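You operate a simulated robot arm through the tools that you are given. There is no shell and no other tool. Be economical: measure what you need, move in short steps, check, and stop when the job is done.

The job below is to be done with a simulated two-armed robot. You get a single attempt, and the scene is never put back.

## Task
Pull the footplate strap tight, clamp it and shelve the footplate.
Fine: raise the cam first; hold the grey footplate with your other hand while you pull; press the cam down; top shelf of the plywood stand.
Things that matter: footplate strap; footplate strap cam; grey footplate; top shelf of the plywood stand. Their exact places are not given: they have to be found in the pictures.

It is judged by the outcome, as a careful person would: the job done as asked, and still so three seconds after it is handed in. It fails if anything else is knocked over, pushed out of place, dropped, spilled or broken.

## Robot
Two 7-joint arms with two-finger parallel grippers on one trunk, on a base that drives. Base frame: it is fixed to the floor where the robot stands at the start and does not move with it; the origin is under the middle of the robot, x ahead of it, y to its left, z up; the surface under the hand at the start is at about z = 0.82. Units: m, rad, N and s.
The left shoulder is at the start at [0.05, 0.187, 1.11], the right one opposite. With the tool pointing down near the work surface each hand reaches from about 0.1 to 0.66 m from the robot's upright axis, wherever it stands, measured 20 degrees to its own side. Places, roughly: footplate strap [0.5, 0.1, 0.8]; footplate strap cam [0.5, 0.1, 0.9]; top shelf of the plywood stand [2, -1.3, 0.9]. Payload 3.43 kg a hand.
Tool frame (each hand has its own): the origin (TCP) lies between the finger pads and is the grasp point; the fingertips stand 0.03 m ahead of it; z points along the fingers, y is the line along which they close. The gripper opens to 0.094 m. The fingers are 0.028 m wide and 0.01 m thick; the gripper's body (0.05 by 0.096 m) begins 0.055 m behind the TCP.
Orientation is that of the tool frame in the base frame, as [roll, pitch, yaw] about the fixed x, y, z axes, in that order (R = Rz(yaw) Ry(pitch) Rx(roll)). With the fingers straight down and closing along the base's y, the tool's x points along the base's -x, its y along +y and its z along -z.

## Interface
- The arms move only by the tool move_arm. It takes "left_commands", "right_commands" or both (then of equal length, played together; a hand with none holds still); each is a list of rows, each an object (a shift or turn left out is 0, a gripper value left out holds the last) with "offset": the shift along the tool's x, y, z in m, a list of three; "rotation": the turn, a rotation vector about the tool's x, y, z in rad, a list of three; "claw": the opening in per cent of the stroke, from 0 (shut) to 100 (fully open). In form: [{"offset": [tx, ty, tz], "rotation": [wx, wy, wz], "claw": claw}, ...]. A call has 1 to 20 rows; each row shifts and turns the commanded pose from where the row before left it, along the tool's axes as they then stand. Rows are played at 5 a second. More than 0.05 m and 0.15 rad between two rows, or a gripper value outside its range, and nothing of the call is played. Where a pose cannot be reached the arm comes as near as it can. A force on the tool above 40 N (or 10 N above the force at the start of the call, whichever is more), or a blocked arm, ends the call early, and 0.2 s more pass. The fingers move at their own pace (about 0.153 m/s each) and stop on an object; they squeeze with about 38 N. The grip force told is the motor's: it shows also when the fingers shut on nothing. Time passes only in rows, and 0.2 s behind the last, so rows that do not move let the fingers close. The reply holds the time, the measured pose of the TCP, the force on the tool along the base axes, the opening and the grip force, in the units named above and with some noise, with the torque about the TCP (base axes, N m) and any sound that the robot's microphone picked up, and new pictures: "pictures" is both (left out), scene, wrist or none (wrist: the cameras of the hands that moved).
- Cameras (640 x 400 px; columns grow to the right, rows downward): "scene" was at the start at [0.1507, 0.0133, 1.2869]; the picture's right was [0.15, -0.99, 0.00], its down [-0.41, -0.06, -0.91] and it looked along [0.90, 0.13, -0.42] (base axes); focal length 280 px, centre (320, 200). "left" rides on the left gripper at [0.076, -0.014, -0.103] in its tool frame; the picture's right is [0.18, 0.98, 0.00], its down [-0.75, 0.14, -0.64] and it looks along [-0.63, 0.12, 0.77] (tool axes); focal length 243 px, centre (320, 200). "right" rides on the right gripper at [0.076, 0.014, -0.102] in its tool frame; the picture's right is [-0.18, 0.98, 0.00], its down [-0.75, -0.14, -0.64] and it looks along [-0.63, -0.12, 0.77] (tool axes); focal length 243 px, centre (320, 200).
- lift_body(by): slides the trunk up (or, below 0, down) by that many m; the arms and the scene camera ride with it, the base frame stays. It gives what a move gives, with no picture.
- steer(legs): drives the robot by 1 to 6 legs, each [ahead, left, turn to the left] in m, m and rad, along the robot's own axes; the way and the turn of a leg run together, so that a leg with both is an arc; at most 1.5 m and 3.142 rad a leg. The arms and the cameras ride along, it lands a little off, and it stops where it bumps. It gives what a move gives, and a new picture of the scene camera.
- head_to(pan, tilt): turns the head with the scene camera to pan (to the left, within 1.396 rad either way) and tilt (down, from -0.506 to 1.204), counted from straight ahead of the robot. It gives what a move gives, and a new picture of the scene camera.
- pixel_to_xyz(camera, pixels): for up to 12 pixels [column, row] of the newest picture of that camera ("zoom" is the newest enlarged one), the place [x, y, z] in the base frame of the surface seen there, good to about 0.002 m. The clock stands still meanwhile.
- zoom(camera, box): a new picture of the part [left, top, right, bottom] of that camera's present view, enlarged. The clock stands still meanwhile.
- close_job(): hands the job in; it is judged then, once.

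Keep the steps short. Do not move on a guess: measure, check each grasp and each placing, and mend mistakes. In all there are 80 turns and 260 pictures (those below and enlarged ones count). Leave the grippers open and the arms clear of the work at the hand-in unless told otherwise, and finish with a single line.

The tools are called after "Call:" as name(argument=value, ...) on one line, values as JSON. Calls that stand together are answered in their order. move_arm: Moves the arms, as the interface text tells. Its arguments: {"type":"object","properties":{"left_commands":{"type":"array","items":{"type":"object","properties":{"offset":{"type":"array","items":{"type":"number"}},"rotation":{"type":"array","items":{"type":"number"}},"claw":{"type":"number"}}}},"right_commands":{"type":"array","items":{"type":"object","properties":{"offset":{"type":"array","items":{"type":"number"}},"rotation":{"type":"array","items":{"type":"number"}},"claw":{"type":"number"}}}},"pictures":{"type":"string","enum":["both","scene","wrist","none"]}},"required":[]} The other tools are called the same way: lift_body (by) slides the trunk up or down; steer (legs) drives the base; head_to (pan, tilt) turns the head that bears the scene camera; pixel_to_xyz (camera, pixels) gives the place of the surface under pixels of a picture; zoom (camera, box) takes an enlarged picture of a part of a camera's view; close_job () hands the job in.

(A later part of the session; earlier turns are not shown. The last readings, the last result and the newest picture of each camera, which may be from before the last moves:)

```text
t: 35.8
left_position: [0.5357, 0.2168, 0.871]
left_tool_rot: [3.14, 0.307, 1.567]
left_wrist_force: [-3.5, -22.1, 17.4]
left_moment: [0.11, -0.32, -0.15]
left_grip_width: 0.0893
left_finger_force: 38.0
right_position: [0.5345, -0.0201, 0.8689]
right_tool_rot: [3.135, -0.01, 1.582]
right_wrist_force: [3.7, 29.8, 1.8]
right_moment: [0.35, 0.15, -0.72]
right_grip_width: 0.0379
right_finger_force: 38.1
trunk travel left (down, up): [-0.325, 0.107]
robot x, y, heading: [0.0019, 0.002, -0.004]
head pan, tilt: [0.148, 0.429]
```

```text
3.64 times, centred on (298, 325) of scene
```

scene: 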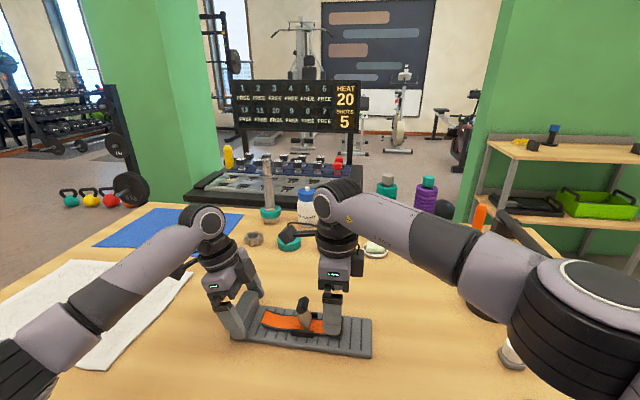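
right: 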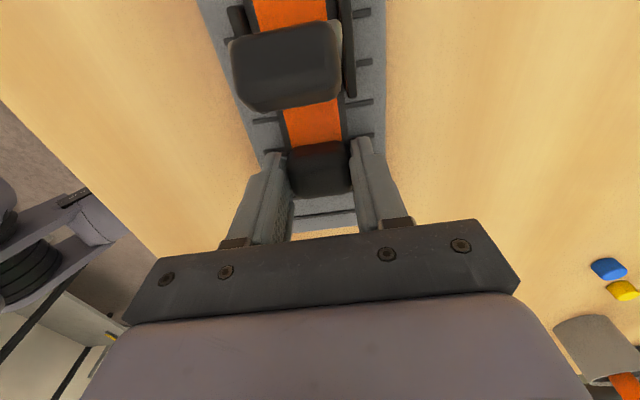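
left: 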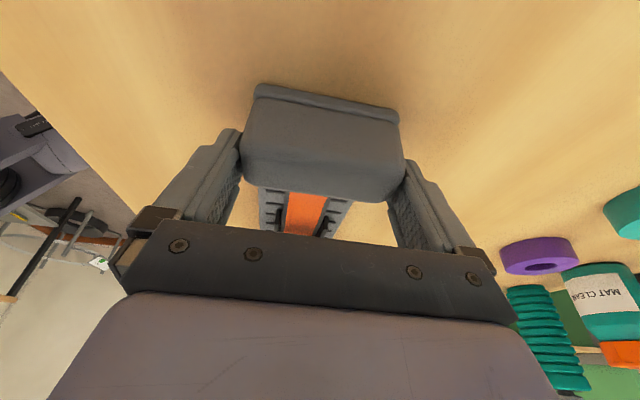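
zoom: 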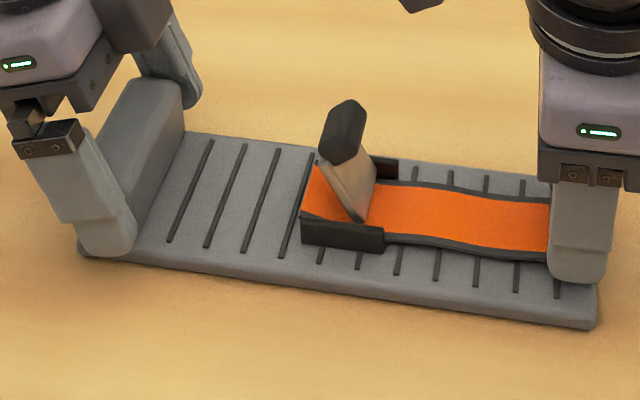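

The strap is tight: 30 N, with the plate just starting to be dragged. Next I ease the right hand 5 mm to take off the excess, keeping the tab gripped, then release the heel block and lift the left hand away so it can press the cam.

Call:
move_arm(left_commands=[{}, {}, {}, {"claw": 100}, {}, {"offset": [0, 0, -0.03]}, {"offset": [0, 0, -0.04]}, {"offset": [0, 0, -0.04]}, {"rotation": [0, -0.15, 0], "claw": 0}, {"rotation": [0, -0.15, 0]}, {}], right_commands=[{"offset": [0.002, 0, 0]}, {"offset": [0.003, 0, 0]}, {}, {}, {}, {}, {}, {}, {}, {}, {}], pictures="scene")

Call:
zoom(camera="scene", box=[210, 270, 386, 380])

```text
t: 38.2
left_position: [0.5378, 0.2522, 0.9746]
left_tool_rot: [3.14, 0.602, 1.571]
left_wrist_force: [-0.2, 0.0, -0.2]
left_moment: [0.02, -0.03, 0.01]
left_grip_width: 0.0
left_finger_force: 32.9
right_position: [0.5354, -0.0177, 0.8679]
right_tool_rot: [3.135, -0.003, 1.578]
right_wrist_force: [6.9, -3.6, 17.5]
right_moment: [-0.94, -0.17, 0.01]
right_grip_width: 0.0375
right_finger_force: 37.9
trunk travel left (down, up): [-0.325, 0.107]
robot x, y, heading: [-0.0013, -0.0027, -0.003]
head pan, tilt: [0.148, 0.429]
```

scene: 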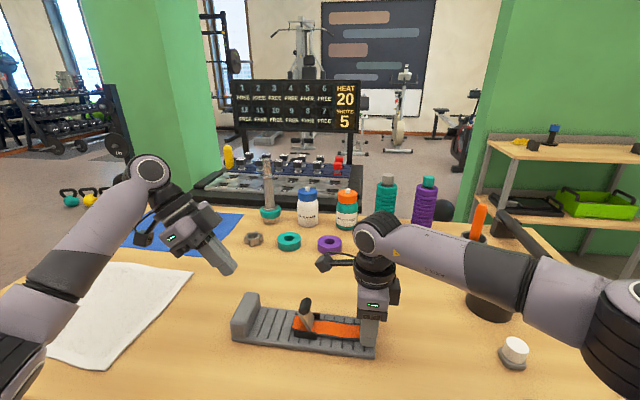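

```text
3.64 times, centred on (298, 325) of scene
```

zoom: 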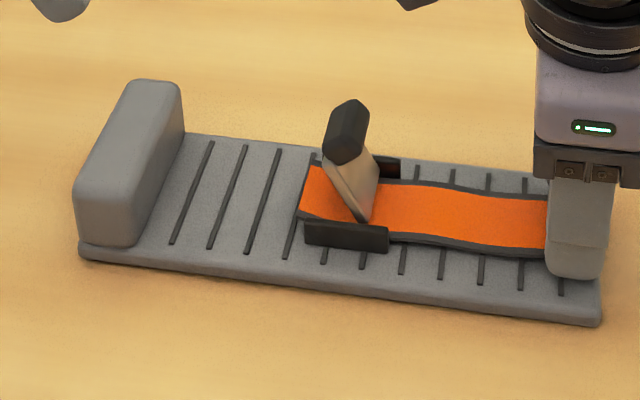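

Easing let the strap slip back about 2–3 mm, so I should not ease. I re-grip the heel block with the left hand, pull again, and this time keep the tension.

Call:
move_arm(left_commands=[{"rotation": [0, 0.15, 0], "claw": 100}, {"rotation": [0, 0.15, 0]}, {"offset": [0.001, 0, 0.04]}, {"offset": [0, 0, 0.04]}, {"offset": [0, 0, 0.027]}, {"claw": 0}, {}, {}, {}, {}, {}, {}], right_commands=[{}, {}, {}, {}, {}, {}, {}, {}, {"offset": [-0.002, 0, 0]}, {"offset": [-0.002, 0, 0]}, {"offset": [-0.002, 0, 0]}, {}], pictures="none")

Call:
zoom(camera="scene", box=[210, 270, 386, 380])

```text
t: 39.5
left_position: [0.5366, 0.2231, 0.8805]
left_tool_rot: [3.137, 0.302, 1.566]
left_wrist_force: [-3.0, 0.3, 12.3]
left_moment: [0.91, 0.97, 0.01]
left_grip_width: 0.0851
left_finger_force: 37.8
right_position: [0.5353, -0.0203, 0.867]
right_tool_rot: [3.137, -0.003, 1.569]
right_wrist_force: [-1.5, -1.1, 10.2]
right_moment: [-0.49, 0.36, -0.01]
right_grip_width: 0.0374
right_finger_force: 37.8
trunk travel left (down, up): [-0.325, 0.107]
robot x, y, heading: [0.0012, -0.0013, 0.007]
head pan, tilt: [0.148, 0.429]
stopped in row 6 (left hand): the force on the tool passed its limit at 46 N (the readings are from after the stop); the commanded pose is now the measured one
```

```text
3.64 times, centred on (298, 325) of scene
```

zoom: 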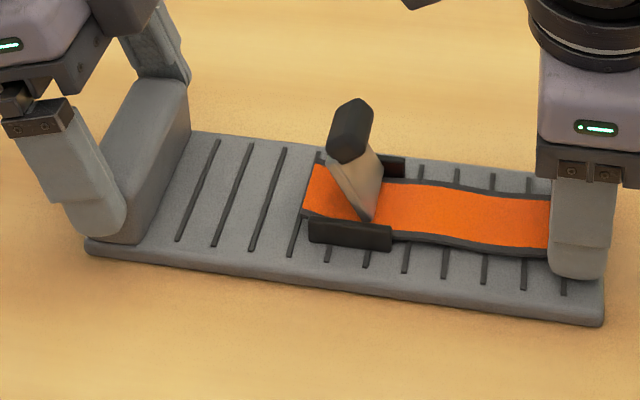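

It gripped the block (0.085 m) at a slightly higher point, and the stop was only a contact peak. Next I pull the tab again.

Call:
move_arm(left_commands=[{"claw": 0}, {}, {}, {}, {}, {}], right_commands=[{}, {"offset": [-0.002, 0, 0]}, {"offset": [-0.002, 0, 0]}, {"offset": [-0.002, 0, 0]}, {"offset": [-0.001, 0, 0]}, {}], pictures="none")

Call:
zoom(camera="scene", box=[210, 270, 386, 380])

```text
t: 40.9
left_position: [0.5366, 0.2248, 0.8791]
left_tool_rot: [3.136, 0.304, 1.564]
left_wrist_force: [-0.4, -6.6, 28.4]
left_moment: [0.85, 1.65, -0.64]
left_grip_width: 0.0846
left_finger_force: 38.0
right_position: [0.5346, -0.0248, 0.8682]
right_tool_rot: [3.134, -0.007, 1.571]
right_wrist_force: [8.1, 20.2, 14.0]
right_moment: [0.09, -0.05, -0.84]
right_grip_width: 0.0377
right_finger_force: 38.3
trunk travel left (down, up): [-0.325, 0.107]
robot x, y, heading: [-0.0017, -0.0004, 0.004]
head pan, tilt: [0.148, 0.429]
```

```text
3.64 times, centred on (298, 325) of scene
```

zoom: 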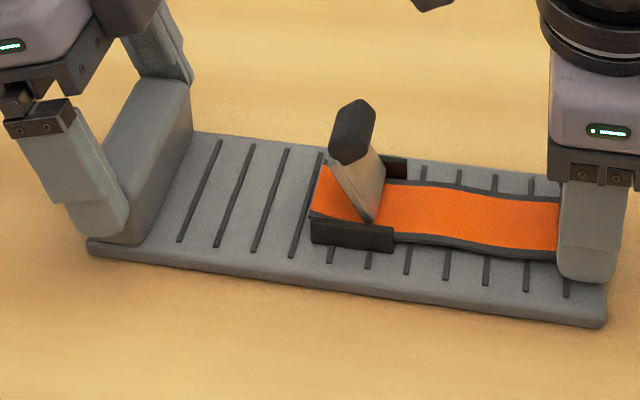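

It is tight at 20 N again, with the tail level with the cheeks. Now I open the right hand in place (no push on the strap), lift it, lean it 0.45 rad to the right and close it into a pusher, while the left keeps holding the plate.

Call:
move_arm(right_commands=[{"claw": 70}, {}, {}, {"offset": [0, 0, -0.03]}, {"offset": [0, 0, -0.04]}, {"offset": [0, 0, -0.02], "rotation": [0, 0.15, 0]}, {"rotation": [0, 0.15, 0], "claw": 0}, {"rotation": [0, 0.15, 0]}, {}, {}], pictures="scene")

Call:
zoom(camera="scene", box=[210, 270, 386, 380])

Call:
pixel_to_xyz(camera="zoom", pixels=[[355, 110], [352, 145], [370, 125], [335, 140], [372, 210], [585, 190], [585, 230], [350, 235], [400, 160], [600, 320], [150, 95], [320, 180]])

```text
t: 43.1
left_position: [0.5381, 0.2229, 0.8799]
left_tool_rot: [3.134, 0.302, 1.564]
left_wrist_force: [-2.2, 1.2, 28.8]
left_moment: [-0.14, 1.36, -0.39]
left_grip_width: 0.0845
left_finger_force: 38.1
right_position: [0.5345, -0.0293, 0.9557]
right_tool_rot: [3.137, -0.452, 1.57]
right_wrist_force: [0.1, 1.1, 0.6]
right_moment: [0.01, 0.04, -0.02]
right_grip_width: 0.0
right_finger_force: 33.1
trunk travel left (down, up): [-0.325, 0.107]
robot x, y, heading: [0.0016, -0.0012, 0.005]
head pan, tilt: [0.148, 0.429]
```

scene: 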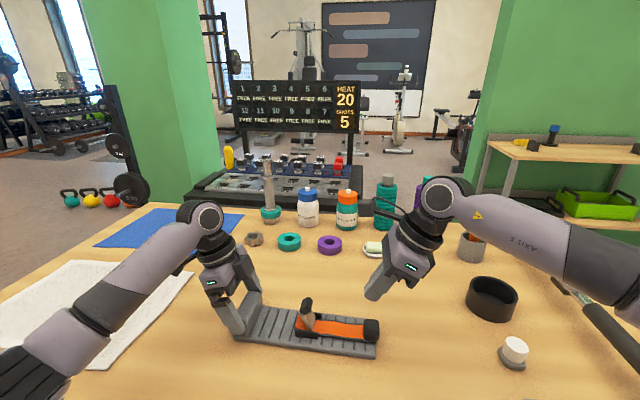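

```text
3.64 times, centred on (298, 325) of scene
```

zoom: 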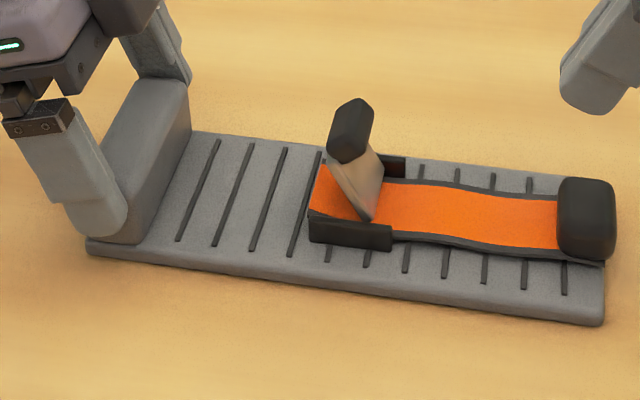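

```text
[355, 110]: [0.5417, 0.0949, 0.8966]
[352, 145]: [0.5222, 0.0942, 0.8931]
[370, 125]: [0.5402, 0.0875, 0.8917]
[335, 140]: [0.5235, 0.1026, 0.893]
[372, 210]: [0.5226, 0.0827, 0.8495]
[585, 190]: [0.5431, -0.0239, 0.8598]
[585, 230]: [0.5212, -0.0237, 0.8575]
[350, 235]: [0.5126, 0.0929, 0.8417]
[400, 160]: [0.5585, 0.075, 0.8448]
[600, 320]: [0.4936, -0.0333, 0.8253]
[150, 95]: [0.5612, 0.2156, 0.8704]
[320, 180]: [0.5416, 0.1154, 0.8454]
```

The strap stays tight after release. The knob is at (0.533, 0.095, 0.888), with the hinge near y 0.087. Next I bring the right fingertips to the knob's right face and push it left.

Call:
move_arm(right_commands=[{"offset": [0.0271, -0.0007, 0.0381]}, {"offset": [0.0271, -0.0007, 0.0381]}, {}, {"offset": [0.0072, 0, 0.0046]}, {"offset": [0.0072, 0, 0.0046]}, {"offset": [0.0072, 0, 0.0046]}, {"offset": [0.0072, 0, 0.0046]}, {}], pictures="scene")

Call:
zoom(camera="scene", box=[210, 270, 386, 380])

```text
t: 44.9
left_position: [0.5377, 0.2222, 0.8804]
left_tool_rot: [3.134, 0.303, 1.564]
left_wrist_force: [-2.2, 0.3, 28.2]
left_moment: [0.6, 1.19, -0.01]
left_grip_width: 0.0847
left_finger_force: 37.9
right_position: [0.5333, 0.0881, 0.908]
right_tool_rot: [3.137, -0.452, 1.571]
right_wrist_force: [0.2, 0.0, 1.5]
right_moment: [-0.01, -0.02, -0.02]
right_grip_width: 0.0
right_finger_force: 32.7
trunk travel left (down, up): [-0.325, 0.107]
robot x, y, heading: [-0.0008, 0.0031, 0.003]
head pan, tilt: [0.148, 0.429]
```

scene: 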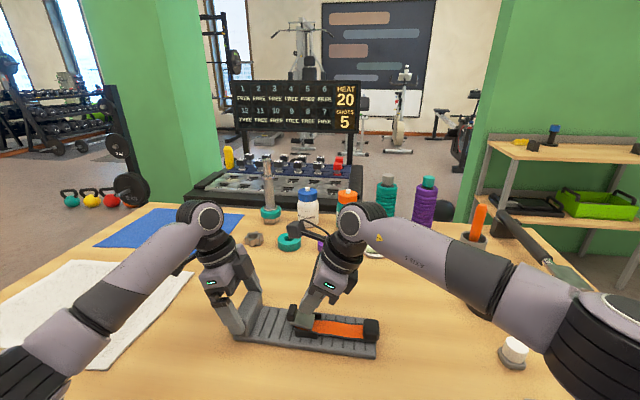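

```text
3.64 times, centred on (298, 325) of scene
```

zoom: 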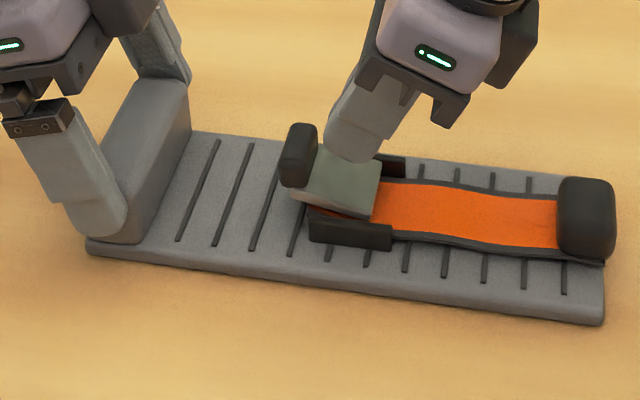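

The lever is now down to about 30°. I measure the knob in order to press it from above.

Call:
pixel_to_xyz(camera="zoom", pixels=[[305, 130], [295, 165], [312, 150], [285, 165], [325, 190], [345, 165], [350, 205]])

```text
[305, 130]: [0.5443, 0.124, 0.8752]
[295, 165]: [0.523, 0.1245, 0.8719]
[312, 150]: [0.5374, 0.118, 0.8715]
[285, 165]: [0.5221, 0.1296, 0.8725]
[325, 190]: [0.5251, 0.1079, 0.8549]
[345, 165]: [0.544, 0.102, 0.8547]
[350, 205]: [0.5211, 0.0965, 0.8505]
```

Knob top: y 0.118–0.130, z 0.875. I lift the tip over it, then press down in 4 mm steps.

Call:
move_arm(right_commands=[{"offset": [0.007, 0, -0.0144]}, {"offset": [0.0288, 0, 0.0139]}, {"offset": [-0.0017, 0, 0.0036]}, {"offset": [-0.0017, 0, 0.0036]}, {"offset": [-0.0017, 0, 0.0036]}, {"offset": [-0.0017, 0, 0.0036]}, {"offset": [-0.0017, 0, 0.0036]}, {"offset": [-0.0017, 0, 0.0036]}, {"offset": [-0.0017, 0, 0.0036]}, {}], pictures="wrist")

Call:
zoom(camera="scene", box=[210, 270, 386, 380])

```text
t: 46.6
left_position: [0.5368, 0.2236, 0.8798]
left_tool_rot: [3.136, 0.299, 1.564]
left_wrist_force: [-4.5, -0.6, 14.8]
left_moment: [0.98, 1.5, 0.0]
left_grip_width: 0.0848
left_finger_force: 37.9
right_position: [0.5345, 0.1212, 0.9099]
right_tool_rot: [3.127, -0.461, 1.572]
right_wrist_force: [-0.5, -2.5, 10.8]
right_moment: [-0.03, 0.04, 0.04]
right_grip_width: 0.0002
right_finger_force: 33.0
trunk travel left (down, up): [-0.325, 0.107]
robot x, y, heading: [-0.0017, -0.0002, 0.0]
head pan, tilt: [0.148, 0.429]
stopped in row 8 (right hand): the force on the tool passed its limit at 45 N (the readings are from after the stop); the commanded pose is now the measured one
```

right: 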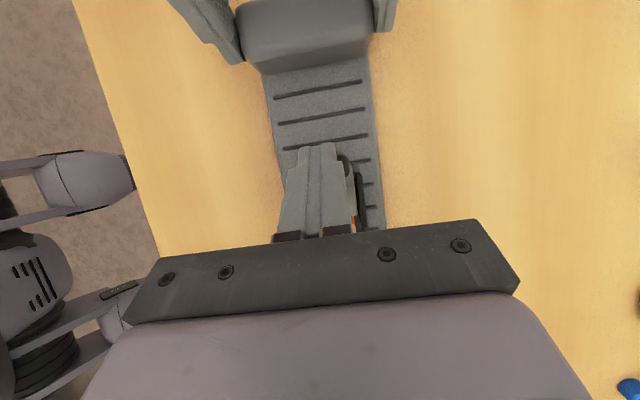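

```text
3.64 times, centred on (298, 325) of scene
```

zoom: 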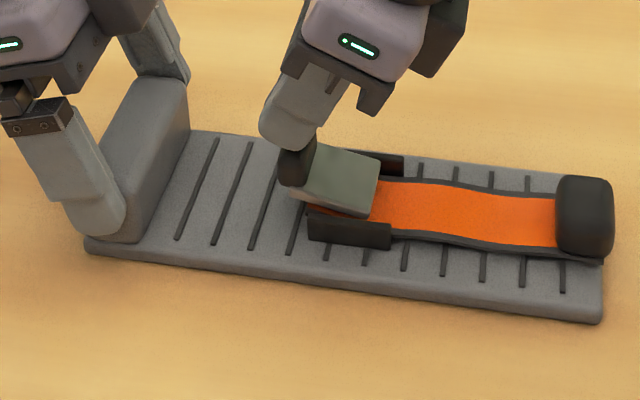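

The press reached 45 N with the lever at the same angle as at the start (knob top 0.875), so that is its down stop. I back the right hand off and check.

Call:
move_arm(right_commands=[{"offset": [0, 0, -0.03]}, {"offset": [-0.02, 0, -0.04]}, {"offset": [-0.04, 0, -0.02]}, {}], pictures="none")

Call:
zoom(camera="scene", box=[210, 270, 386, 380])

Call:
pixel_to_xyz(camera="zoom", pixels=[[305, 130], [295, 165], [312, 150], [285, 165], [325, 190], [345, 165], [350, 205], [585, 190], [600, 320], [95, 252], [582, 180], [330, 230]])

```text
t: 47.6
left_position: [0.538, 0.2235, 0.8808]
left_tool_rot: [3.132, 0.3, 1.564]
left_wrist_force: [-7.4, 1.2, 29.6]
left_moment: [0.55, 1.85, 0.0]
left_grip_width: 0.0849
left_finger_force: 38.5
right_position: [0.5339, 0.027, 0.9614]
right_tool_rot: [3.131, -0.461, 1.572]
right_wrist_force: [-0.9, -0.4, 0.0]
right_moment: [0.02, -0.01, -0.03]
right_grip_width: 0.0
right_finger_force: 33.1
trunk travel left (down, up): [-0.325, 0.107]
robot x, y, heading: [-0.0023, 0.0015, -0.003]
head pan, tilt: [0.148, 0.429]
```

```text
3.64 times, centred on (298, 325) of scene
```

zoom: 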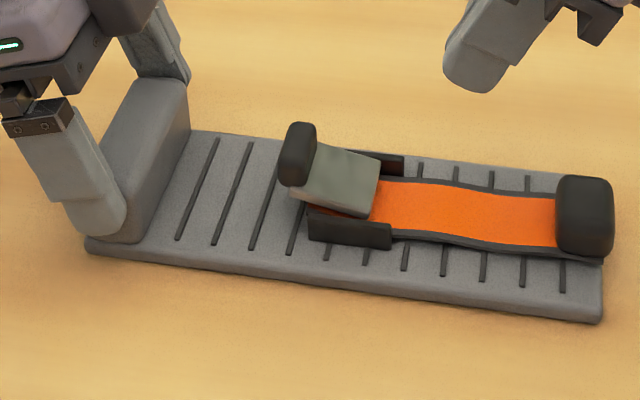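

```text
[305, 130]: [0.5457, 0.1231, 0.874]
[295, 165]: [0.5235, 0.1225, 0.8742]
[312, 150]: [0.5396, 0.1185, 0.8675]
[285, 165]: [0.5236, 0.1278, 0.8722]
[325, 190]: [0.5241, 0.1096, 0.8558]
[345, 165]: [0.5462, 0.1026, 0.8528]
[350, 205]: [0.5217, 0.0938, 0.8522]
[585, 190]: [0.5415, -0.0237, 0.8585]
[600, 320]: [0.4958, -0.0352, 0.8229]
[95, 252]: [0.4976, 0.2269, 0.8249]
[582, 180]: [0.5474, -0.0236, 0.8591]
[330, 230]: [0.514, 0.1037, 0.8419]
```

The cam is down, the strap is tight, and the plate is held. Before carrying, I look at the plywood stand and the way to it.

Call:
head_to(pan=-0.55, tilt=0.3)

```text
t: 48.7
left_position: [0.5386, 0.2228, 0.8786]
left_tool_rot: [3.131, 0.3, 1.565]
left_wrist_force: [-5.1, 1.1, 30.3]
left_moment: [0.25, 1.71, -0.17]
left_grip_width: 0.0849
left_finger_force: 38.0
right_position: [0.5342, 0.0262, 0.9624]
right_tool_rot: [3.132, -0.459, 1.572]
right_wrist_force: [-0.1, 0.4, 0.1]
right_moment: [0.01, -0.02, -0.02]
right_grip_width: 0.0
right_finger_force: 32.5
trunk travel left (down, up): [-0.325, 0.107]
robot x, y, heading: [-0.0038, 0.0016, 0.005]
head pan, tilt: [-0.55, 0.3]
```

scene: 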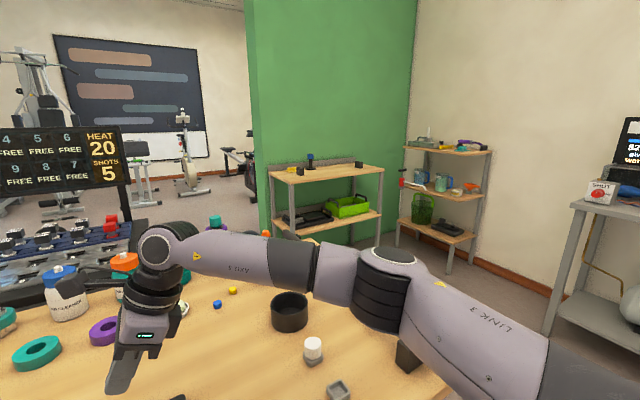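

Call:
zoom(camera="scene", box=[250, 110, 510, 273])

Call:
pixel_to_xyz(camera="scene", pixels=[[330, 173], [272, 172], [380, 170], [290, 182], [352, 166], [325, 240], [448, 152], [490, 152], [408, 149], [470, 190], [580, 205], [600, 195]])

Call:
pixel_to_xyz(camera="scene", pixels=[[283, 166], [311, 158], [359, 164], [330, 190], [440, 375], [400, 385], [480, 330], [440, 290], [315, 245], [300, 340], [350, 205], [440, 180]])

```text
2.45 times, centred on (380, 192) of scene
```

zoom: 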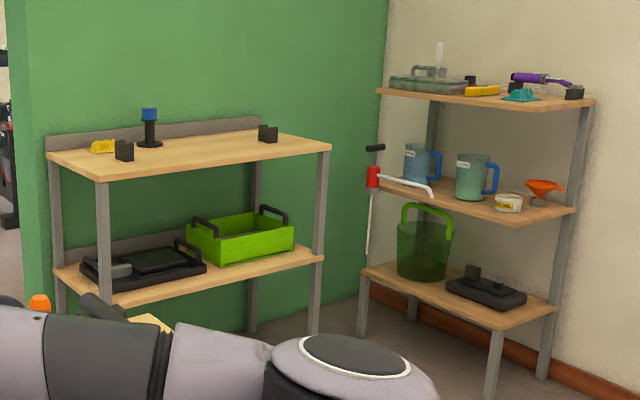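

```text
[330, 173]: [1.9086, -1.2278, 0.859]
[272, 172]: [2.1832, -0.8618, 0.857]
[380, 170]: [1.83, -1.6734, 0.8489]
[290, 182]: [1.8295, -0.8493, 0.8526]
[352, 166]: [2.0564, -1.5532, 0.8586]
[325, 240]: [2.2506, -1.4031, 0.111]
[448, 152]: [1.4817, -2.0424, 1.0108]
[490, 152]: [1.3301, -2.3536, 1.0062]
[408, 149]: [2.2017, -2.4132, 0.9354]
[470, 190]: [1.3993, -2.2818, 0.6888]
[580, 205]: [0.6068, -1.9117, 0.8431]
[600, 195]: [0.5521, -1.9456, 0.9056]
```

```text
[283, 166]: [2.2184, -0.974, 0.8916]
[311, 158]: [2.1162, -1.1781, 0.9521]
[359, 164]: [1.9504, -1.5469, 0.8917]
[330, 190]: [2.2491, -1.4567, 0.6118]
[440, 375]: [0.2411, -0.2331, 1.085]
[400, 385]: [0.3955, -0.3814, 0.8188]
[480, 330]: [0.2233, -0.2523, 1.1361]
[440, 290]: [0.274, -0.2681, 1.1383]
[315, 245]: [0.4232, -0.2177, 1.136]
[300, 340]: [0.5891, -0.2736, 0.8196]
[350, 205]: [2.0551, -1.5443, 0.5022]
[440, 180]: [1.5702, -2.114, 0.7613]
```

The plywood stand's top shelf is at z≈0.857, x 1.82–2.25, y −0.85 to −1.68, with free space in the middle front. The left hand now lets go and moves away, and the right hand straightens, opens and goes above the plate's centre of mass (y≈0.12).

Call:
move_arm(left_commands=[{"claw": 100}, {}, {"offset": [0, 0, -0.03]}, {"offset": [0, 0, -0.045]}, {"offset": [0, 0, -0.045]}, {"offset": [0, -0.03, -0.03]}, {"offset": [0, -0.03, -0.03]}, {"offset": [0, -0.03, -0.03]}, {"offset": [0, -0.03, -0.03]}, {}, {}, {}], right_commands=[{}, {}, {"rotation": [0, -0.15, 0], "claw": 100}, {"rotation": [0, -0.15, 0]}, {"rotation": [0, -0.15, 0]}, {}, {}, {}, {"offset": [0.033, 0.001, 0]}, {"offset": [0.03, 0.001, 0]}, {"offset": [0.03, 0.001, 0]}, {}], pictures="wrist")

Call:
head_to(pan=0.148, tilt=0.55)

```text
t: 51.5
left_position: [0.4186, 0.2951, 1.1056]
left_tool_rot: [3.137, 0.301, 1.565]
left_wrist_force: [-0.3, 0.2, -0.5]
left_moment: [0.04, 0.02, -0.02]
left_grip_width: 0.094
left_finger_force: 0.1
right_position: [0.551, 0.0508, 0.9602]
right_tool_rot: [3.133, -0.016, 1.516]
right_wrist_force: [0.3, 0.4, -0.1]
right_moment: [-0.02, 0.01, -0.03]
right_grip_width: 0.0943
right_finger_force: 0.1
right hand out of reach, approached as far as the arm can: row 10, 11
trunk travel left (down, up): [-0.325, 0.107]
robot x, y, heading: [0.0019, 0.0014, -0.002]
head pan, tilt: [-0.55, 0.3]
stopped in row 12 (right hand): the arm was blocked; the commanded pose is now the measured one
```

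right: 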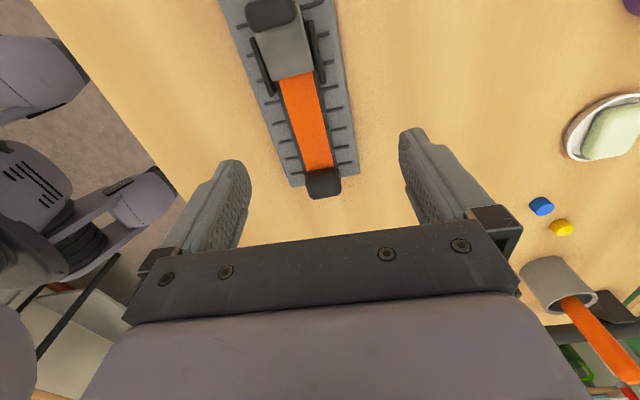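
left: 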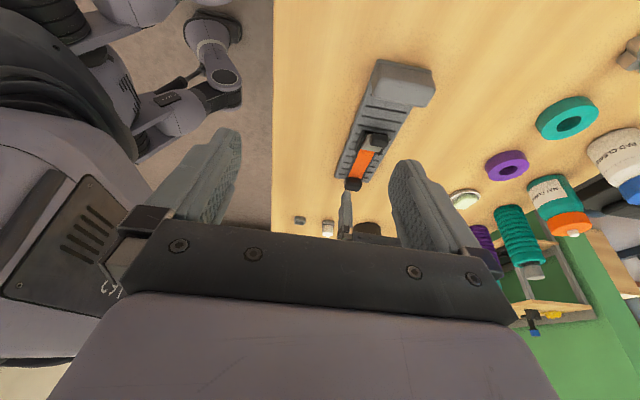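

```text
t: 52.6
left_position: [0.418, 0.2968, 1.1055]
left_tool_rot: [3.138, 0.302, 1.565]
left_wrist_force: [0.5, 0.1, 0.1]
left_moment: [0.02, -0.01, -0.03]
left_grip_width: 0.0942
left_finger_force: 0.0
right_position: [0.5509, 0.051, 0.9605]
right_tool_rot: [3.133, -0.016, 1.518]
right_wrist_force: [-0.8, 0.0, -0.3]
right_moment: [-0.01, 0.01, 0.01]
right_grip_width: 0.0937
right_finger_force: 0.0
trunk travel left (down, up): [-0.325, 0.107]
robot x, y, heading: [-0.0007, 0.0004, -0.003]
head pan, tilt: [0.148, 0.55]
```

scene: 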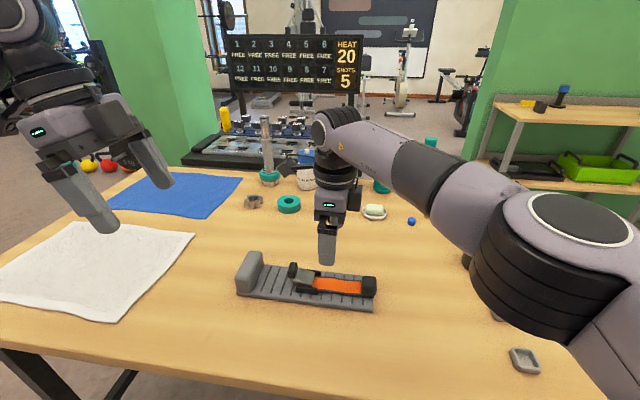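

The right arm cannot reach that far across, so the left hand will carry. The right hand retreats up, back and to the right, and the left then straightens and goes over the plate.

Call:
move_arm(left_commands=[{}, {}, {}, {"rotation": [0, 0.15, 0]}, {"rotation": [0, 0.15, 0]}, {"offset": [-0.0293, 0.02, 0.0258]}, {"offset": [-0.0293, 0.02, 0.0258]}, {"offset": [-0.0293, 0.02, 0.0258]}, {"offset": [-0.0293, 0.02, 0.0258]}, {"offset": [-0.0293, 0.02, 0.0258]}, {"offset": [-0.0293, 0.02, 0.0258]}, {}], right_commands=[{"offset": [-0.03, -0.01, -0.03]}, {"offset": [-0.035, -0.01, -0.03]}, {"offset": [-0.035, -0.01, -0.03]}, {"offset": [-0.035, -0.01, -0.03]}, {"offset": [-0.035, -0.015, -0.02]}, {"offset": [-0.035, -0.02, 0]}, {}, {}, {}, {}, {}, {}], pictures="both")

Call:
zoom(camera="left", box=[180, 30, 460, 205])

```text
t: 55.2
left_position: [0.5386, 0.1201, 0.9519]
left_tool_rot: [3.139, 0.0, 1.569]
left_wrist_force: [0.0, 0.2, -0.7]
left_moment: [0.0, 0.01, -0.03]
left_grip_width: 0.0943
left_finger_force: 0.0
right_position: [0.4633, -0.1499, 1.0965]
right_tool_rot: [3.133, -0.017, 1.521]
right_wrist_force: [0.0, 0.2, 0.6]
right_moment: [0.0, 0.02, 0.01]
right_grip_width: 0.0938
right_finger_force: 0.0
trunk travel left (down, up): [-0.325, 0.107]
robot x, y, heading: [-0.0024, -0.0017, -0.0]
head pan, tilt: [0.148, 0.55]
```

scene: 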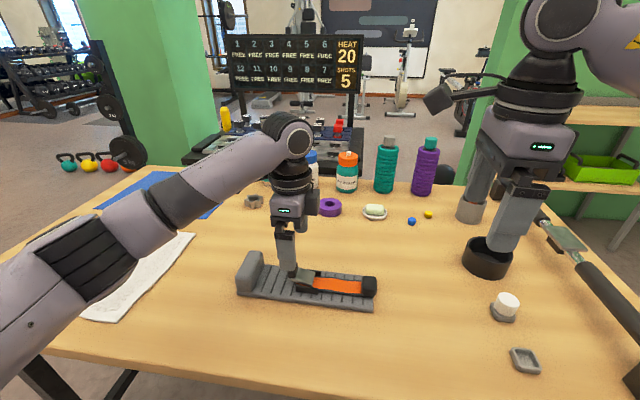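
right: 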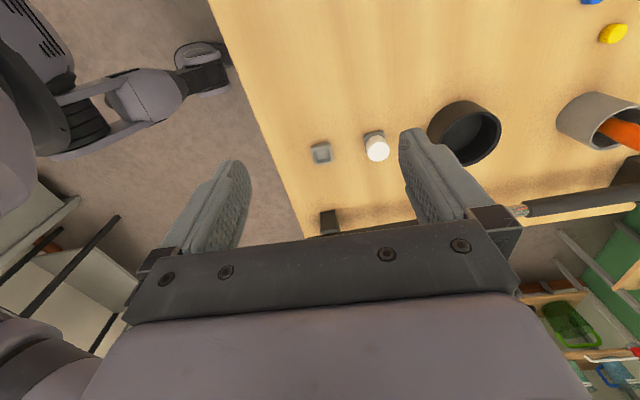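
left: 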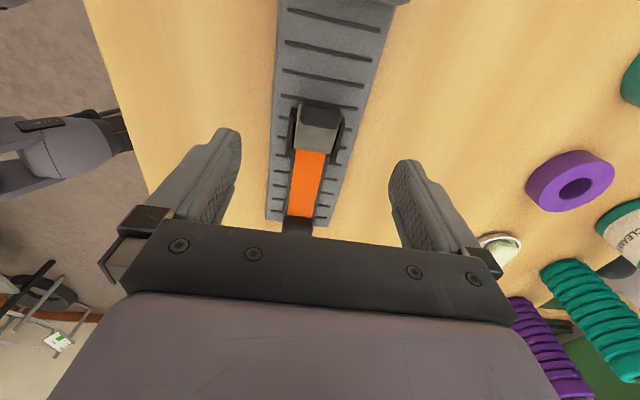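

```text
2.29 times, centred on (320, 118) of left
```

zoom: 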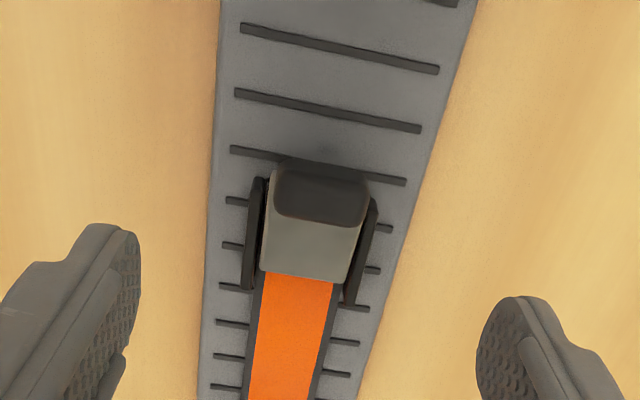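

I measure the plate's edges before descending, since the clearance is only a few millimetres per side.

Call:
zoom(camera="scene", box=[220, 230, 396, 340])

Call:
pixel_to_xyz(camera="left", pixels=[[271, 120], [272, 150], [269, 180], [363, 110], [356, 135], [345, 165], [276, 60], [383, 50], [320, 205], [300, 205], [250, 120], [330, 75]])

```text
3.64 times, centred on (308, 285) of scene
```

zoom: 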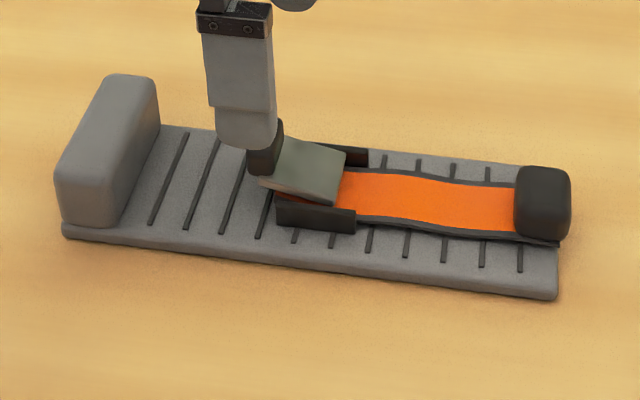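

```text
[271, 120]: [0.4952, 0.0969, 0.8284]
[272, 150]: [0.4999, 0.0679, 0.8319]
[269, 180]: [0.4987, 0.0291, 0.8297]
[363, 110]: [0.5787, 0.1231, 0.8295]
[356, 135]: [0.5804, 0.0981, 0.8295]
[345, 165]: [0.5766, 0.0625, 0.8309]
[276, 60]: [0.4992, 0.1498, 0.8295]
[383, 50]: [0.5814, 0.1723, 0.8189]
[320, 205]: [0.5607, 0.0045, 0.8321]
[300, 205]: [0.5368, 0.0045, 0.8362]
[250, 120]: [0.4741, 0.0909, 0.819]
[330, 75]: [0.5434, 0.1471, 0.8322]
```

The plate spans x 0.497–0.580, and the hand is centred at 0.5386. I descend to a TCP height of 0.855 and close.

Call:
move_arm(left_commands=[{"offset": [0, 0, 0.04]}, {"offset": [0, 0, 0.03]}, {"offset": [0, 0, 0.015]}, {"offset": [0, 0, 0.012]}, {}, {"claw": 0}, {}, {}], pictures="wrist")

Call:
zoom(camera="scene", box=[220, 230, 396, 340])

```text
t: 57.0
left_position: [0.5386, 0.1195, 0.8535]
left_tool_rot: [3.14, 0.003, 1.567]
left_wrist_force: [-0.1, 0.1, -0.2]
left_moment: [-0.12, -0.15, 0.04]
left_grip_width: 0.0847
left_finger_force: 37.9
right_position: [0.4634, -0.1503, 1.0966]
right_tool_rot: [3.134, -0.015, 1.521]
right_wrist_force: [-1.2, 0.0, 0.1]
right_moment: [-0.01, -0.04, -0.01]
right_grip_width: 0.0943
right_finger_force: 0.1
trunk travel left (down, up): [-0.325, 0.107]
robot x, y, heading: [0.0055, -0.0018, -0.002]
head pan, tilt: [0.148, 0.55]
```

left: 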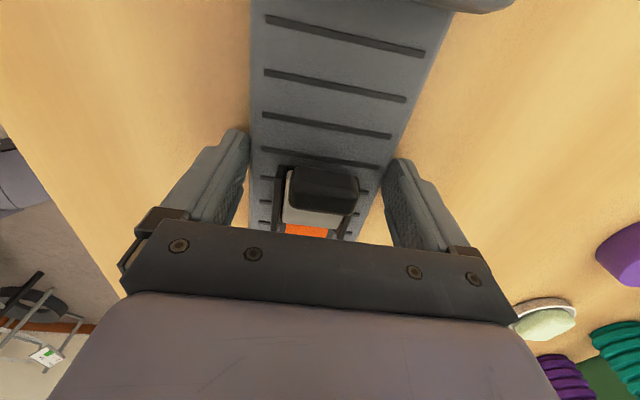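

```text
3.64 times, centred on (308, 285) of scene
```

zoom: 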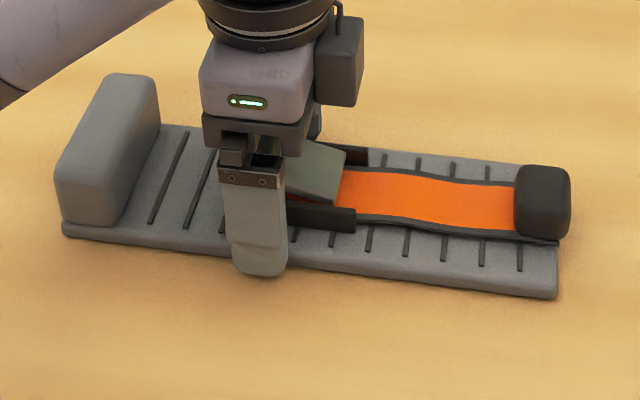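

A clean grip on both edges (0.085 m) with no stray force. I lift 3 cm as a test and read the weight and balance.

Call:
move_arm(left_commands=[{"offset": [0, 0, -0.01]}, {"offset": [0, 0, -0.02]}, {}], pictures="wrist")

Call:
zoom(camera="scene", box=[220, 210, 396, 320])

```text
t: 57.8
left_position: [0.5387, 0.1194, 0.8838]
left_tool_rot: [3.138, 0.001, 1.567]
left_wrist_force: [-0.4, -0.8, -2.8]
left_moment: [-0.02, -0.01, -0.02]
left_grip_width: 0.0848
left_finger_force: 38.5
right_position: [0.4633, -0.1511, 1.0963]
right_tool_rot: [3.133, -0.015, 1.52]
right_wrist_force: [0.6, 0.0, 0.2]
right_moment: [-0.01, -0.02, -0.02]
right_grip_width: 0.0939
right_finger_force: 0.2
trunk travel left (down, up): [-0.325, 0.107]
robot x, y, heading: [-0.0014, -0.0018, 0.003]
head pan, tilt: [0.148, 0.55]
```

left: 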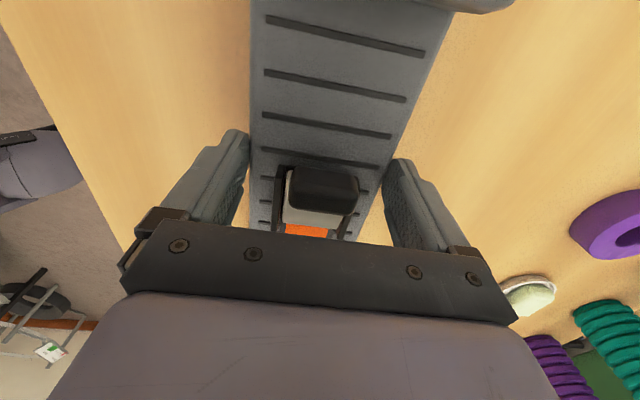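

```text
3.64 times, centred on (308, 265) of scene
```

zoom: 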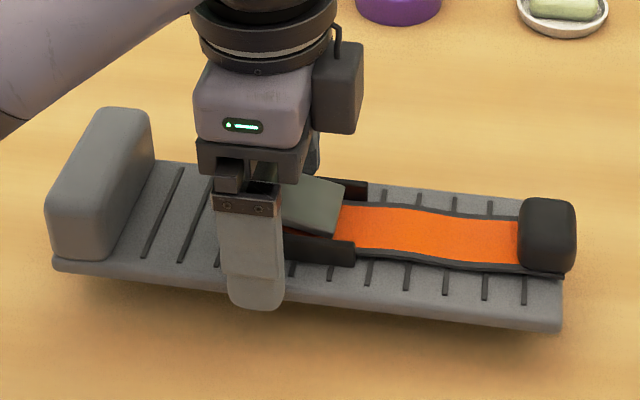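

It is light (2.8 N) and level. I lift it well clear and draw it in, away from the right hand.

Call:
move_arm(left_commands=[{"offset": [0.008, -0.017, -0.034]}, {"offset": [0.008, -0.017, -0.034]}, {"offset": [0.008, -0.017, -0.034]}, {"offset": [0.008, -0.017, -0.034]}, {"offset": [0.008, -0.017, -0.034]}, {"offset": [0.008, -0.017, -0.034]}, {}], pictures="none")

Call:
head_to(pan=-1.0, tilt=0.6)

```text
t: 59.4
left_position: [0.436, 0.1683, 1.0879]
left_tool_rot: [3.139, 0.002, 1.567]
left_wrist_force: [-0.7, 0.5, -3.4]
left_moment: [0.01, 0.05, 0.02]
left_grip_width: 0.0845
left_finger_force: 38.0
right_position: [0.4634, -0.1501, 1.097]
right_tool_rot: [3.136, -0.014, 1.523]
right_wrist_force: [0.3, -0.3, 0.1]
right_moment: [-0.01, 0.0, 0.01]
right_grip_width: 0.0941
right_finger_force: 0.0
trunk travel left (down, up): [-0.325, 0.107]
robot x, y, heading: [-0.0017, -0.0006, -0.003]
head pan, tilt: [0.148, 0.55]
```

```text
t: 60.8
left_position: [0.4365, 0.1693, 1.0865]
left_tool_rot: [3.138, 0.001, 1.568]
left_wrist_force: [0.4, -0.2, -4.1]
left_moment: [0.0, 0.01, 0.03]
left_grip_width: 0.0848
left_finger_force: 37.9
right_position: [0.4635, -0.1509, 1.0962]
right_tool_rot: [3.133, -0.014, 1.522]
right_wrist_force: [-0.7, 0.3, 0.5]
right_moment: [0.01, 0.02, 0.0]
right_grip_width: 0.094
right_finger_force: 0.0
trunk travel left (down, up): [-0.325, 0.107]
robot x, y, heading: [0.0, 0.0056, -0.0]
head pan, tilt: [-1.0, 0.6]
```

scene: 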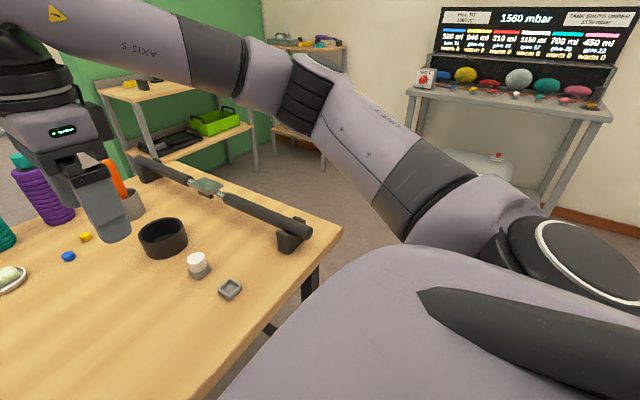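

Call:
pixel_to_xyz(camera="scene", pixels=[[335, 232], [160, 185], [300, 250], [420, 97], [605, 112], [545, 205], [260, 165], [250, 385], [340, 170], [360, 230]])

```text
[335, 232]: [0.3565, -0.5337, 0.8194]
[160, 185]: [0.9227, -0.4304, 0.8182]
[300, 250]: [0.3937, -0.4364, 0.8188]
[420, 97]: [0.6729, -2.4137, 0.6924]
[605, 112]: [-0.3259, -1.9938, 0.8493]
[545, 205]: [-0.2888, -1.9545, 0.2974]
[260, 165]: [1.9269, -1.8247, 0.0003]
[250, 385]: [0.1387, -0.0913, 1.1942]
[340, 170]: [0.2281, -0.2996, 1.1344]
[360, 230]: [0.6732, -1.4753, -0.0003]
```

The table's right edge is at y −0.54, the bench at the far right starts at y −1.85, and the corridor between is free. I back off 0.4 m, slide right 1.35 m, then go ahead 0.9 m.

Call:
steer(legs=[[-0.4, 0, 0], [0, -1.35, 0], [0.9, 0, 0]])

Call:
head_to(pan=0.1, tilt=0.4)

```text
t: 79.3
left_position: [0.9306, -1.2002, 1.088]
left_tool_rot: [3.139, 0.002, 1.561]
left_wrist_force: [0.1, 0.8, -3.5]
left_moment: [0.0, 0.0, -0.03]
left_grip_width: 0.0846
left_finger_force: 38.0
right_position: [0.9568, -1.519, 1.0967]
right_tool_rot: [3.134, -0.012, 1.517]
right_wrist_force: [0.3, -1.0, 0.4]
right_moment: [0.01, -0.04, 0.0]
right_grip_width: 0.0941
right_finger_force: 0.1
trunk travel left (down, up): [-0.325, 0.107]
robot x, y, heading: [0.4936, -1.3665, -0.008]
head pan, tilt: [-1.0, 0.6]
```

scene: 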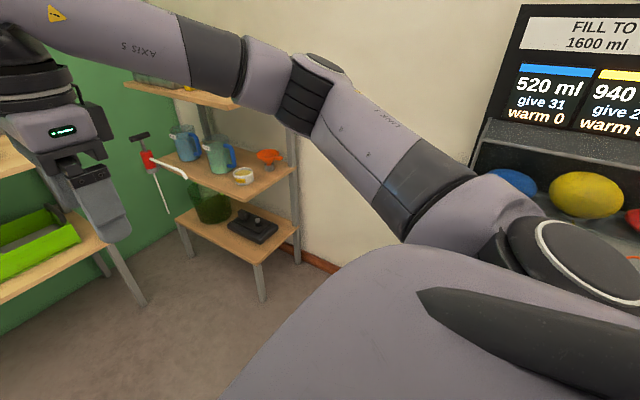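

```text
t: 80.7
left_position: [0.9305, -1.2004, 1.087]
left_tool_rot: [3.138, 0.002, 1.563]
left_wrist_force: [0.2, 0.4, -3.5]
left_moment: [0.01, 0.02, 0.0]
left_grip_width: 0.0847
left_finger_force: 38.3
right_position: [0.9561, -1.5187, 1.0965]
right_tool_rot: [3.132, -0.014, 1.517]
right_wrist_force: [0.2, -0.4, -0.4]
right_moment: [0.01, -0.03, -0.01]
right_grip_width: 0.094
right_finger_force: 0.0
trunk travel left (down, up): [-0.325, 0.107]
robot x, y, heading: [0.4908, -1.3657, -0.004]
head pan, tilt: [0.099, 0.4]
```

scene: 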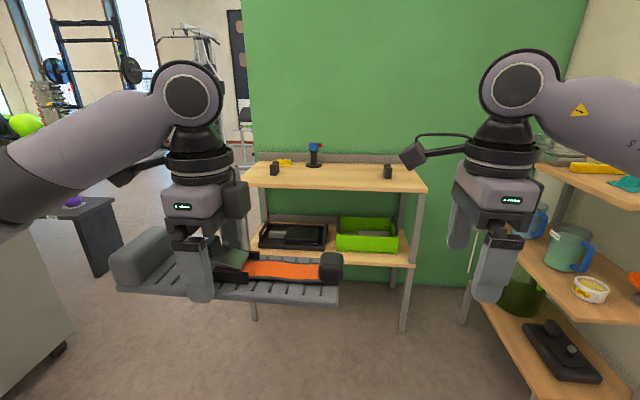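

The way is clear and the plate is level. I measure the top shelf and the items on it.

Call:
zoom(camera="scene", box=[230, 130, 440, 260])

Call:
pixel_to_xyz(camera="scene", pixels=[[248, 186], [422, 190], [260, 166], [410, 167], [274, 168], [285, 163], [315, 162], [388, 172], [330, 180], [350, 172], [330, 190], [315, 147]])

```text
3.05 times, centred on (335, 195) of scene
```

zoom: 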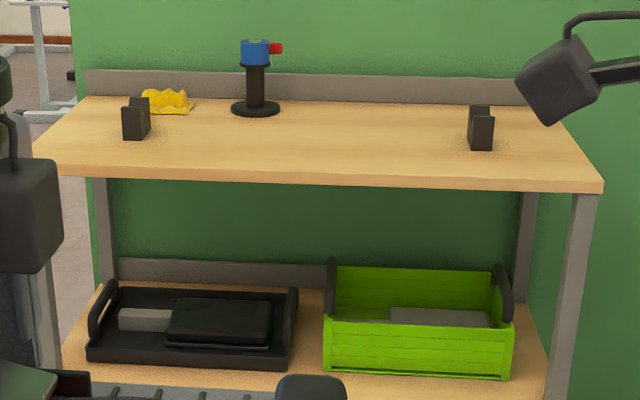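

```text
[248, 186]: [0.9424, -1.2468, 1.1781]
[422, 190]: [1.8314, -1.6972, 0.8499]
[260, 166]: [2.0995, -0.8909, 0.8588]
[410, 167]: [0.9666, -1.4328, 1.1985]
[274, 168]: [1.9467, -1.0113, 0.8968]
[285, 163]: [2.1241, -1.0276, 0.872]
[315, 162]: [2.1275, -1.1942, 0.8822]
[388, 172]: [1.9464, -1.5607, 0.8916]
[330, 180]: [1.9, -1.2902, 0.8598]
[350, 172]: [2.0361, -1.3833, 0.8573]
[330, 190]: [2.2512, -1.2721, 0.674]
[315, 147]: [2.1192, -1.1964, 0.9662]
```

Shelf at z 0.858, front edge x≈1.82, holders at y −1.01 and −1.56, the blue item at (2.12, −1.19). I'll set the plate at (1.94, −1.28). First I drive ahead 0.92 m.

Call:
steer(legs=[[0.92, 0, 0.005]])

Call:
head_to(pan=0.15, tilt=0.7)

```text
t: 85.5
left_position: [1.8454, -1.2001, 1.0865]
left_tool_rot: [3.138, 0.001, 1.566]
left_wrist_force: [0.6, 0.2, -3.4]
left_moment: [0.03, 0.01, 0.0]
left_grip_width: 0.0848
left_finger_force: 38.1
right_position: [1.8736, -1.5201, 1.0973]
right_tool_rot: [3.133, -0.016, 1.52]
right_wrist_force: [0.1, 1.0, 0.4]
right_moment: [-0.02, 0.02, -0.02]
right_grip_width: 0.0941
right_finger_force: 0.1
trunk travel left (down, up): [-0.325, 0.107]
robot x, y, heading: [1.4086, -1.3718, 0.001]
head pan, tilt: [0.099, 0.4]
```

scene: 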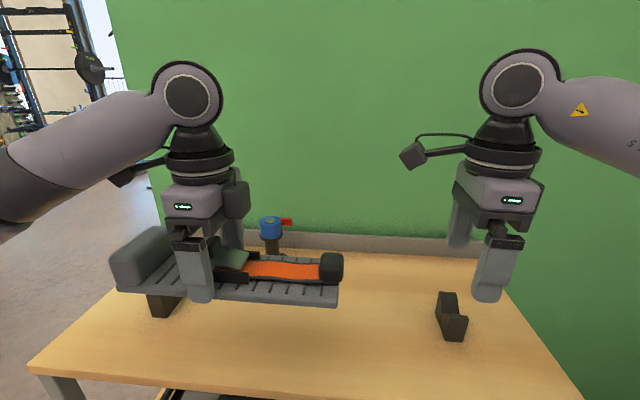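

```text
t: 86.3
left_position: [1.8466, -1.1994, 1.0875]
left_tool_rot: [3.137, 0.001, 1.567]
left_wrist_force: [-0.8, 0.5, -2.9]
left_moment: [0.0, 0.03, -0.02]
left_grip_width: 0.0846
left_finger_force: 38.0
right_position: [1.8729, -1.5195, 1.0959]
right_tool_rot: [3.133, -0.015, 1.521]
right_wrist_force: [0.2, -0.5, 0.1]
right_moment: [0.0, -0.02, 0.0]
right_grip_width: 0.0941
right_finger_force: 0.1
trunk travel left (down, up): [-0.325, 0.107]
robot x, y, heading: [1.4138, -1.3729, -0.0]
head pan, tilt: [0.15, 0.7]
```

scene: 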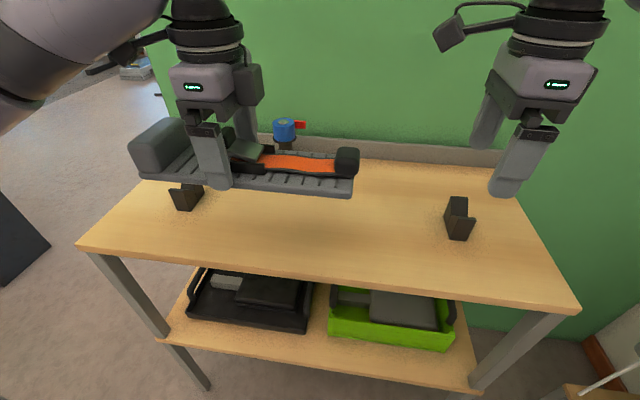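

I bring the plate over the free middle and lower to about 4 cm above the shelf.

Call:
move_arm(left_commands=[{"offset": [-0.0124, 0.019, 0.0314]}, {"offset": [-0.0124, 0.019, 0.0314]}, {"offset": [-0.0124, 0.019, 0.0314]}, {"offset": [-0.0124, 0.019, 0.0314]}, {"offset": [-0.0124, 0.019, 0.0314]}, {}], pictures="scene")

Call:
pixel_to_xyz(camera="scene", pixels=[[300, 240], [380, 230], [400, 200], [250, 250]])

```text
t: 87.7
left_position: [1.9401, -1.2639, 0.9292]
left_tool_rot: [3.139, 0.002, 1.565]
left_wrist_force: [0.4, -0.7, -2.7]
left_moment: [0.01, -0.02, 0.02]
left_grip_width: 0.0845
left_finger_force: 38.0
right_position: [1.8726, -1.5189, 1.0966]
right_tool_rot: [3.134, -0.015, 1.523]
right_wrist_force: [-1.1, -0.6, -0.7]
right_moment: [0.02, 0.01, -0.02]
right_grip_width: 0.0943
right_finger_force: 0.0
trunk travel left (down, up): [-0.325, 0.107]
robot x, y, heading: [1.4105, -1.3681, 0.005]
head pan, tilt: [0.15, 0.7]
```

scene: 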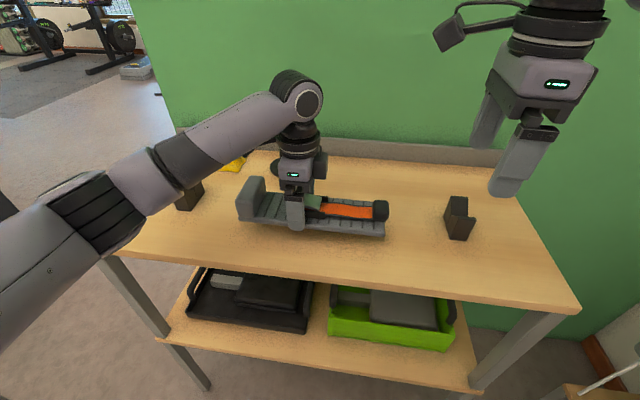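

```text
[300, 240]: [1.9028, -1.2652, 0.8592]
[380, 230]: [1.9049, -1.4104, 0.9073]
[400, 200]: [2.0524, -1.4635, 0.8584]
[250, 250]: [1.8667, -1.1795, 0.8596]
```

The shelf under it is z 0.859, so contact comes at TCP≈0.894. I lower gently.

Call:
move_arm(left_commands=[{"offset": [0, 0, 0.015]}, {"offset": [0, 0, 0.015]}, {"offset": [0, 0, 0.003]}, {"offset": [0, 0, 0.002]}, {}], pictures="none")

Call:
zoom(camera="scene", box=[220, 160, 400, 272])

```text
t: 88.9
left_position: [1.941, -1.2623, 0.8951]
left_tool_rot: [3.137, 0.001, 1.567]
left_wrist_force: [-0.4, 0.8, -3.8]
left_moment: [0.0, 0.0, 0.02]
left_grip_width: 0.0846
left_finger_force: 38.2
right_position: [1.8733, -1.5202, 1.0966]
right_tool_rot: [3.132, -0.015, 1.523]
right_wrist_force: [0.4, -0.1, 0.2]
right_moment: [0.0, 0.01, -0.01]
right_grip_width: 0.094
right_finger_force: 0.1
trunk travel left (down, up): [-0.325, 0.107]
robot x, y, heading: [1.4072, -1.3711, -0.001]
head pan, tilt: [0.15, 0.7]
```

```text
3.56 times, centred on (310, 216) of scene
```

zoom: 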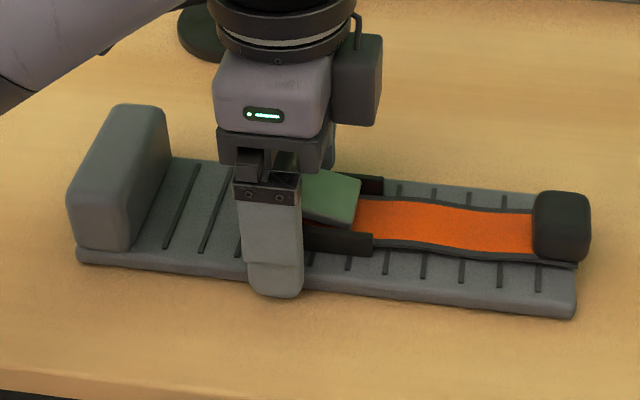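

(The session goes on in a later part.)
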